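You operate a simulated robot arm through the tools that you are given. There is no shell and no other tool. Be economical: measure what you need, move in short steps, check, and stop when the job is done.

Carry out the task below with a simulated robot arm. There is one attempt and no reset: what you move stays moved.

TASK
Press the fill button two times.
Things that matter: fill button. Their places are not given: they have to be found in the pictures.

It is judged by the outcome, as a careful person would: the job done as asked, and still so three seconds after it is handed in. It fails if anything else is knocked over, pushed out of place, dropped, spilled or broken.

THE ROBOT
A 7-joint arm with a two-finger parallel gripper, fixed in place. Base frame: the origin is at the foot of the arm, x ahead of it, y to its left, z up. Lengths are in m, angles in degrees, forces in N, time in s.
Its first joint turns from -66.0 to 66.0 degrees. Payload 2.5 kg.
Tool frame: the origin (TCP) lies between the finger pads and is the grasp point; the fingertips stand 0.023 m ahead of it; z points along the fingers, y is the line along which they close. The gripper opens to 0.094 m. The fingers are 0.038 m wide and 0.01 m thick; the gripper's body (0.054 by 0.096 m) begins 0.039 m behind the TCP.
Orientation is that of the tool frame in the base frame, as a unit quaternion [w, x, y, z]. With the fingers straight down and closing along the base's y, the tool's x points along the base's -x, its y along +y and its z along -z.

THE INTERFACE
- The arm moves only by the tool send_rows. Its argument "moves" is a list of rows, each a list of 7 numbers: the turn, a rotation vector about the base's x, y, z in rad, then the shift along the base's x, y, z in m, then the opening, from 0 (shut) to 1 (fully open). In form: [[ax, ay, az, dx, dy, dz, hand], ...]. A call has 1 to 10 rows; each row shifts and turns the commanded pose from where the row before left it. A row lasts 0.2 s, in which the tool goes at most 0.05 m and 8.6 degrees; a call with a longer step from one row to the next is refused whole, and so is a gripper value outside its range. A pose out of reach is approached as far as the arm can. The call stops where the force on the tool passes 40 N (or 10 N more than at its start, if that is more) or the arm is blocked; 0.2 s more then pass. The fingers move at their own pace (about 0.108 m/s each) and stop on an object; they squeeze with about 26 N. The grip force told is the motor's: it shows also when the fingers shut on nothing. Time passes only in rows, and 0.2 s behind the last, so rows that do not move let the fingers close. It gives the time, the measured TCP pose, the force on the tool (base axes), the opening and the grip force at its end, in the units of the frame above (readings bear some noise), and new pictures: "views" is both (left out), scene, wrist or none.
- Cameras (640 x 400 px; columns grow to the right, rows downward): "scene" is fixed at [0.0883, -0.3888, 0.5835]; the picture's right is [0.98, -0.20, 0.00], its down [-0.04, -0.18, -0.98] and it looks along [0.19, 0.96, -0.18] (base axes); focal length 337 px, centre (320, 200). "wrist" rides on the gripper at [-0.039, 0, -0.044] in the tool frame; the picture's right is [0.00, -1.00, 0.00], its down [0.97, 0.00, -0.24] and it looks along [0.24, 0.00, 0.97] (tool axes); focal length 218 px, centre (320, 200).
- probe_pixels(camera, pixels): for up to 12 pixels [column, row] of the newest picture of that camera ("zoom" is the newest enlarged one), the place [x, y, z] in the base frame of the surface seen there, good to about 0.002 m. No time passes.
- inspect(camera, box): a new picture of the part [left, top, right, bottom] of that camera's present view, enlarged. No time passes.
- job_done(): hands the job in; it is judged then, once.

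Work in short steps. Measure before you move; look again where a grasp or a placing could have gone wrong, and mend it. You have 60 turns and 100 pictures in all, the two below and enlarged ones among them. Open the gripper and draw the arm clear of the work before you hand the job in, unless the task says otherwise; then end with one line.

The tools are called after ">>>" as name(argument=value, ...) on one line, values as JSON. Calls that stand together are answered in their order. send_rows: Moves the arm, as the interface text tells. Its arguments: {"type":"object","properties":{"moves":{"type":"array"},"views":{"type":"string","enum":["both","scene","wrist","none"]}},"required":["moves"]} The other tools are called the same way: probe_pixels (camera, pixels) gives the place of the surface under pixels of a picture; inspect (camera, box) takes an enlarged picture of a part of a camera's view; job_done () hands the job in.

At the start:

```text
time: 0.0
position: [0.2408, 0.1998, 0.5046]
tcp_rot: [0.0, 0.0, 1.0, 0.0]
force: [0.3, -0.2, -0.5]
finger_gap: 0.0939
grip_force: 0.0
```

scene: 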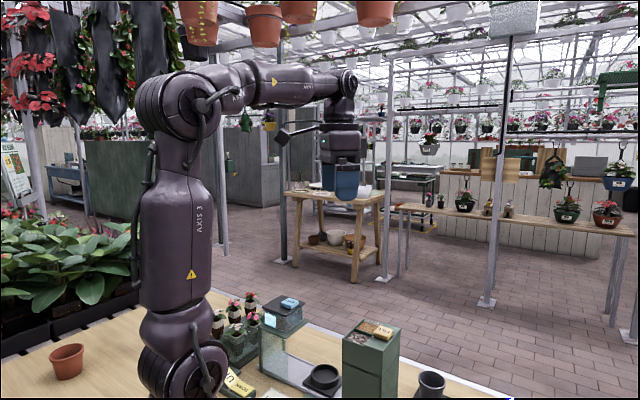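
wrist: 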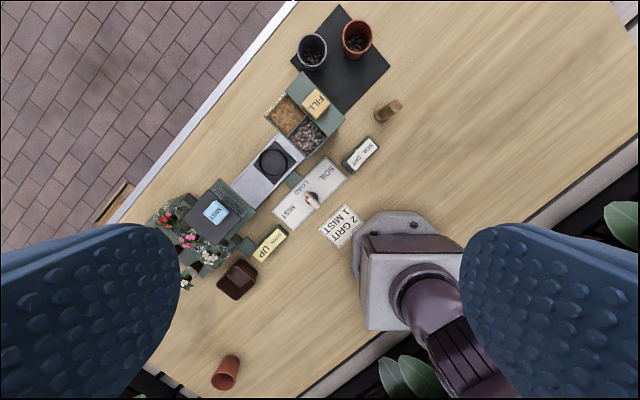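

The wrist view shows a yellow FILL button near (316,103). I'll enlarge it and probe it.

>>> inspect(camera="wrist", box=[220, 60, 420, 185])

>>> probe_pixels(camera="wrist", pixels=[[316, 103], [308, 98], [324, 108], [285, 114], [306, 135], [325, 125], [312, 50], [357, 38], [388, 110], [275, 160], [215, 211]])

>>> inspect(camera="scene", box=[200, 280, 460, 400])

```text
3.20 times, centred on (320, 122) of wrist
```

zoom: 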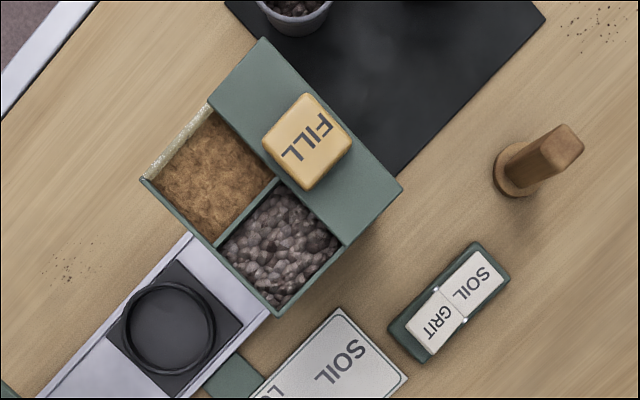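

```text
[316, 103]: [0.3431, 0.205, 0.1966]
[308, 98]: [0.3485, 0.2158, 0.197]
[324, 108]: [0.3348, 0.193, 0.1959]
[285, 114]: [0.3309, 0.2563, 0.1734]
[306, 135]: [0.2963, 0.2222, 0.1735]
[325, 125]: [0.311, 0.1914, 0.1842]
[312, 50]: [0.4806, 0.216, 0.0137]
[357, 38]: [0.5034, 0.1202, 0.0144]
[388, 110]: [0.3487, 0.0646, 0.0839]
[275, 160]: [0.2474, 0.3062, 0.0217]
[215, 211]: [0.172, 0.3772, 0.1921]
```

```text
2.46 times, centred on (330, 340) of scene
```

zoom: 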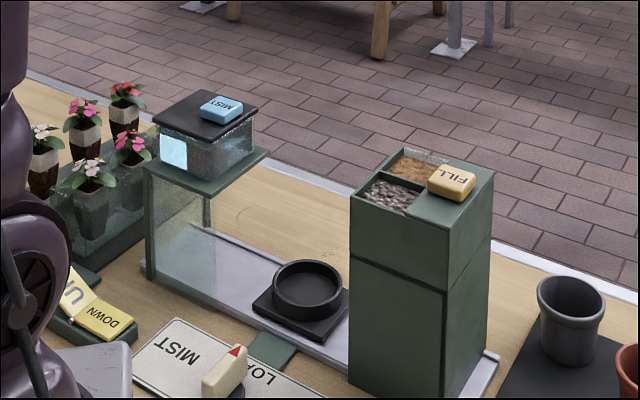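

FILL's top is at about (0.342, 0.205, 0.197). I'll close the fingers, move above it and stop about 8 cm clear.

>>> send_rows(moves=[[0, 0, 0, 0.035, 0.002, 0, 0], [0, 0, 0, 0.035, 0.002, 0, 0], [0, 0, 0, 0.031, 0.001, -0.02, 0], [0, 0, 0, 0, 0, -0.045, 0], [0, 0, 0, 0, 0, -0.045, 0], [0, 0, 0, 0, 0, -0.045, 0], [0, 0, 0, 0, 0, -0.04, 0], [0, 0, 0, 0, 0, 0, 0]])

```text
time: 1.8
position: [0.3386, 0.2048, 0.308]
tcp_rot: [0.0, 0.0, 1.0, 0.0]
force: [-0.6, 0.1, -0.7]
finger_gap: 0.0
grip_force: 25.5
```

scene: 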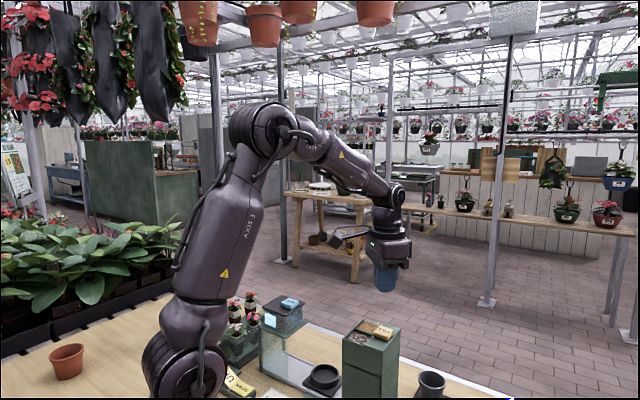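
wrist: 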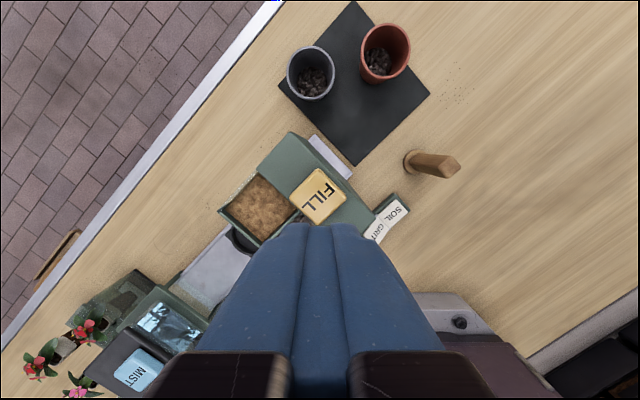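

The fingers are shut and above the box. I'll measure the button's corners and the box top beside it.

>>> probe_pixels(camera="wrist", pixels=[[318, 195], [318, 170], [345, 197], [320, 222], [292, 200], [290, 165], [350, 215], [300, 150]])

```text
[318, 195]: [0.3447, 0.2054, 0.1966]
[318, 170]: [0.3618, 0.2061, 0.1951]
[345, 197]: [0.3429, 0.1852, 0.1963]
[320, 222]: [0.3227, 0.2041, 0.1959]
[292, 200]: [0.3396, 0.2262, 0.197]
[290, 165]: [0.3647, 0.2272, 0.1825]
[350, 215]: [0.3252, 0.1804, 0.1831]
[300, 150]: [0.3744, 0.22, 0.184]
```

Button centre is (0.342, 0.205), with its top at 0.197 and the box top at 0.183. I'll go down to just above it, with the tip at about 0.203.

>>> send_rows(moves=[[0, 0, 0, 0, 0, -0.03, 0], [0, 0, 0, 0, 0, -0.03, 0], [0, 0, 0, 0, 0, -0.015, 0], [0, 0, 0, 0, 0, -0.007, 0], [0, 0, 0, 0, 0, 0, 0]])

>>> inspect(camera="scene", box=[300, 260, 460, 360])

```text
time: 3.0
position: [0.3409, 0.2054, 0.2276]
tcp_rot: [0.0, 0.0, 1.0, 0.0]
force: [0.2, 0.1, 0.4]
finger_gap: 0.0002
grip_force: 25.6
```

scene: 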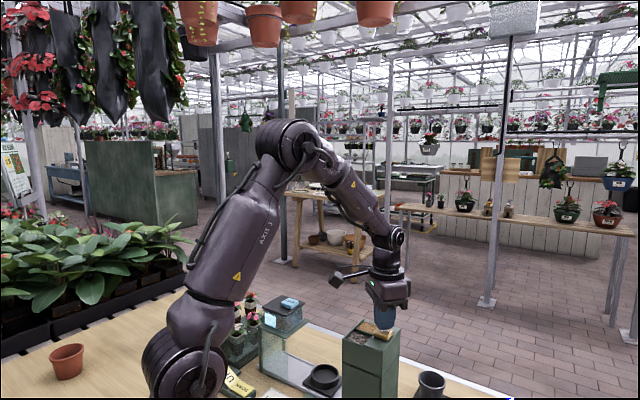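
wrist: 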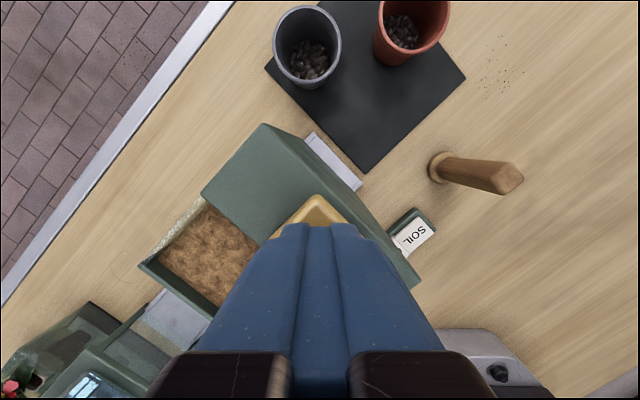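

```text
4.00 times, centred on (380, 310) of scene
```

zoom: 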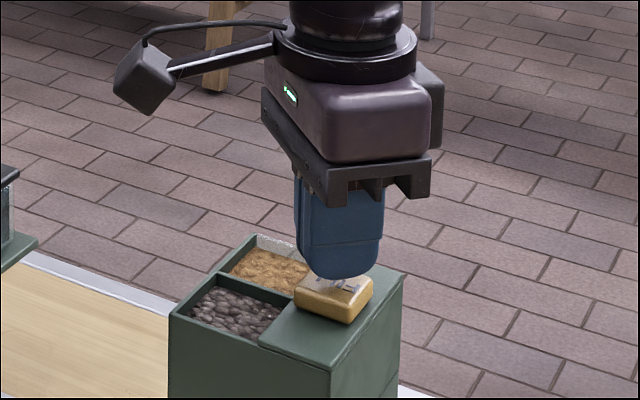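

The tip sits 7 mm above the button and is well centred. I'll press down gently in 2 mm rows and watch the force.

>>> send_rows(moves=[[0, 0, 0, 0, 0, -0.004, 0], [0, 0, 0, 0, 0, -0.003, 0], [0, 0, 0, 0, 0, -0.002, 0], [0, 0, 0, 0, 0, -0.001, 0]], views="none")

>>> inspect(camera="scene", box=[300, 260, 460, 360])

```text
time: 4.0
position: [0.3403, 0.2043, 0.2163]
tcp_rot: [0.0, 0.0, 1.0, 0.0]
force: [1.2, 0.5, 2.1]
finger_gap: 0.0
grip_force: 26.2
```

```text
4.00 times, centred on (380, 310) of scene
```

zoom: 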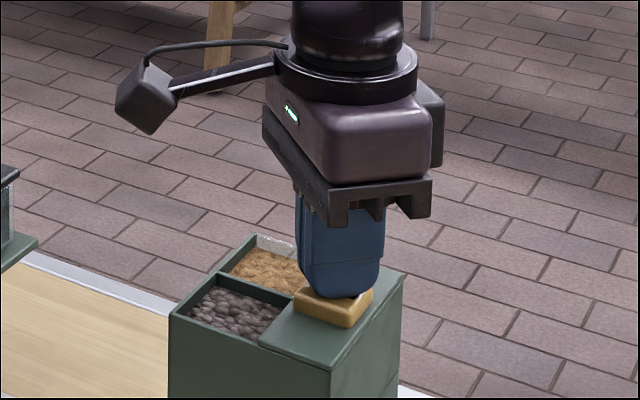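

The tip is touching, with light force (about 2 N). I'll keep going down in small steps to find the end of travel.

>>> send_rows(moves=[[0, 0, 0, 0, 0, -0.001, 0], [0, 0, 0, 0, 0, -0.001, 0]], views="none")

```text
time: 4.6
position: [0.3413, 0.2028, 0.2158]
tcp_rot: [0.0, 0.0, 1.0, 0.0]
force: [1.9, 1.1, 3.1]
finger_gap: 0.0
grip_force: 25.8
```

>>> send_rows(moves=[[0, 0, 0, 0, 0, -0.001, 0], [0, 0, 0, 0, 0, -0.001, 0], [0, 0, 0, 0, 0, 0, 0]], views="none")

>>> inspect(camera="scene", box=[300, 260, 460, 360])

```text
time: 5.4
position: [0.3416, 0.2051, 0.2137]
tcp_rot: [0.0, 0.0, 1.0, 0.0]
force: [1.4, -2.3, 3.2]
finger_gap: 0.0
grip_force: 26.3
```

```text
4.00 times, centred on (380, 310) of scene
```

zoom: 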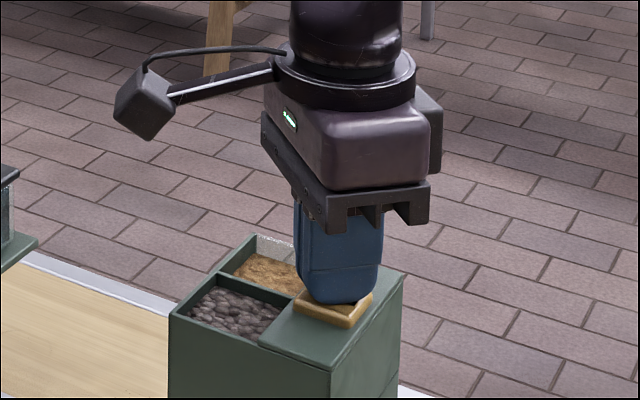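

The button is visibly going down, about 6 mm so far. The force hasn't risen to a stop yet, so I'll continue.

>>> send_rows(moves=[[0, 0, 0, 0, 0, -0.001, 0], [0, 0, 0, 0, 0, -0.001, 0], [0, 0, 0, 0, 0, 0, 0]], views="none")

>>> inspect(camera="scene", box=[300, 260, 460, 360])

```text
time: 6.2
position: [0.3416, 0.2043, 0.2114]
tcp_rot: [-0.001, 0.0, 1.0, 0.0]
force: [-5.3, -3.2, 11.6]
finger_gap: 0.0003
grip_force: 25.7
```

```text
4.00 times, centred on (380, 310) of scene
```

zoom: 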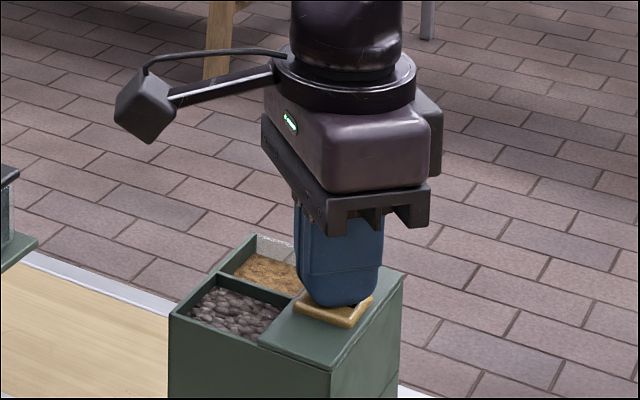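

The force jumped to 11.6 N, so the button is at the end of its travel: one full press. I'll lift about 20 mm and look at the button.

>>> send_rows(moves=[[0, 0, 0, 0, 0, 0.005, 0], [0, 0, 0, 0, 0, 0.008, 0], [0, 0, 0, 0, 0, 0.01, 0], [0, 0, 0, 0, 0, 0, 0], [0, 0, 0, 0, 0, 0, 0]])

>>> inspect(camera="scene", box=[220, 280, 460, 400])

```text
time: 7.4
position: [0.3405, 0.2054, 0.2338]
tcp_rot: [0.0, 0.0, 1.0, 0.0]
force: [0.0, -0.4, -0.2]
finger_gap: 0.0
grip_force: 25.4
```

scene: 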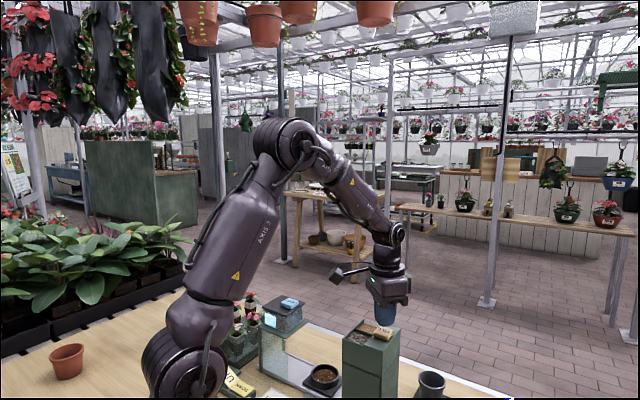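
wrist: 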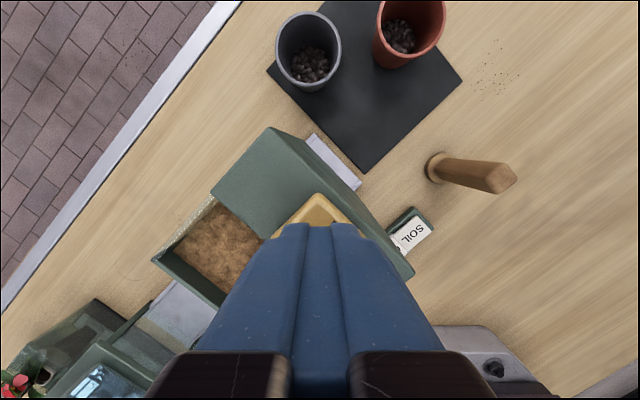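

```text
2.67 times, centred on (340, 340) of scene
```

zoom: 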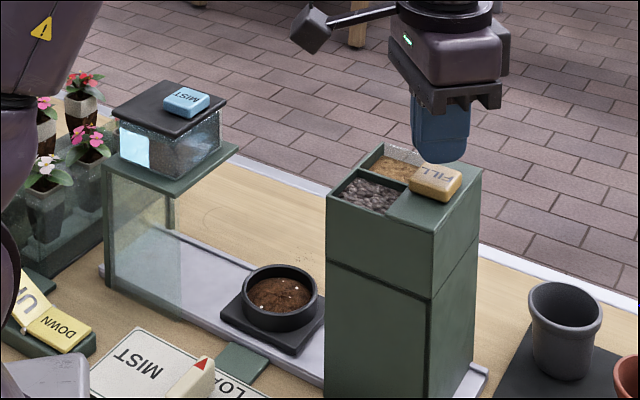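

The first press worked: the pot now holds some soil, and the button has sprung back. I'll press again to the same depth and lift off.

>>> send_rows(moves=[[0, 0, 0, 0, 0, -0.008, 0], [0, 0, 0, 0, 0, -0.006, 0], [0, 0, 0, 0, 0, -0.003, 0], [0, 0, 0, 0, 0, -0.002, 0], [0, 0, 0, 0, 0, -0.002, 0], [0, 0, 0, 0, 0, -0.001, 0], [0, 0, 0, 0, 0, -0.001, 0], [0, 0, 0, 0, 0, 0, 0], [0, 0, 0, 0, 0, 0, 0]], views="none")

```text
time: 9.4
position: [0.3408, 0.2051, 0.2105]
tcp_rot: [0.001, 0.0, 1.0, 0.001]
force: [0.9, 0.5, 13.8]
finger_gap: 0.0001
grip_force: 26.2
```

The reading is 13.8 N at the bottom, so this is the second full press. I'll lift straight up, clear of the work, and open the gripper once high.

>>> send_rows(moves=[[0, 0, 0, 0, 0, 0.006, 0], [0, 0, 0, 0, 0, 0.02, 0], [0, 0, 0, 0, 0, 0.04, 0], [0, 0, 0, 0, 0, 0.045, 0], [0, 0, 0, 0, 0, 0.045, 0], [0, 0, 0, 0, 0, 0.045, 1], [0, 0, 0, -0.03, 0, 0.03, 1], [0, 0, 0, -0.03, 0, 0.03, 1], [0, 0, 0, 0, 0, 0, 1]])

>>> inspect(camera="scene", box=[220, 280, 460, 400])

```text
time: 11.4
position: [0.282, 0.205, 0.4733]
tcp_rot: [-0.001, 0.0, 1.0, 0.0]
force: [-1.4, 0.1, 0.7]
finger_gap: 0.0938
grip_force: 0.1
```

scene: 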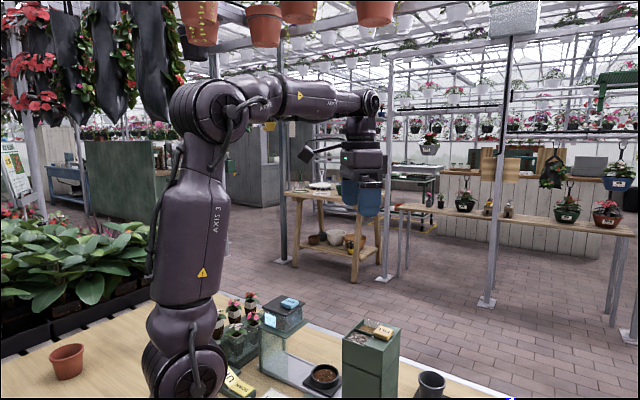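
wrist: 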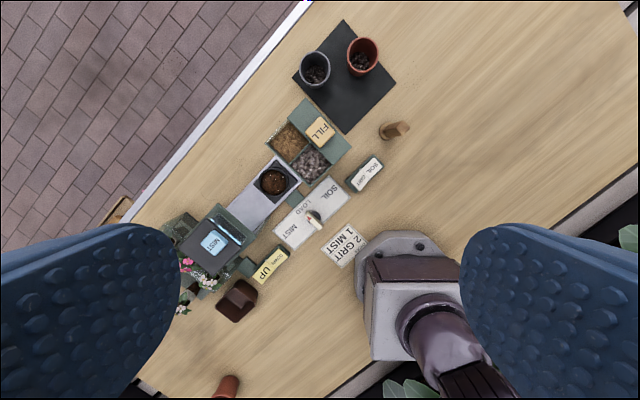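

```text
2.67 times, centred on (340, 340) of scene
```

zoom: 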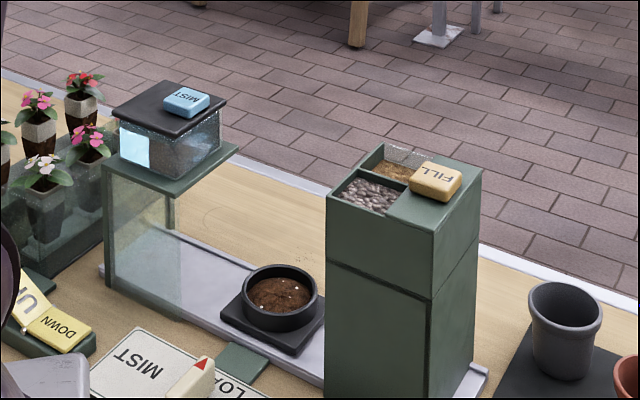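

Everything is in place and the button is back up. I'll take a closer look at the dish to confirm the second press was counted.

>>> inspect(camera="scene", box=[295, 355, 351, 390])

>>> probe_pixels(camera="wrist", pixels=[[274, 182], [270, 180], [278, 186], [290, 140], [310, 163], [320, 130]])

```text
11.43 times, centred on (323, 372) of scene
```

zoom: 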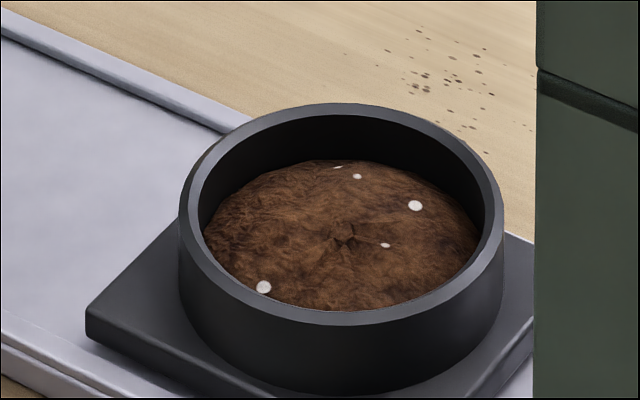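

```text
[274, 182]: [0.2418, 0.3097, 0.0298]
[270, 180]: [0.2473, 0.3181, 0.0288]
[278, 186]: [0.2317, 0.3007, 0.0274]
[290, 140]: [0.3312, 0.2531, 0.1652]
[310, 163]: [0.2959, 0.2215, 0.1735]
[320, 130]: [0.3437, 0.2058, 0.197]
```

The dish holds soil at z ≈ 0.029, and its empty floor was about 0.022. The soil hopper has dropped from 0.173 to 0.165. Both presses reached the stop with a full release between them, nothing else has moved, and the arm is clear with the gripper open, so I'm handing in.

>>> job_done()

```text
The job is handed in.
```

I pressed the fill button twice, each time down to its stop, with a full release in between. Soil came out into the dish after the first press; I couldn't separately confirm a second portion from the pictures.
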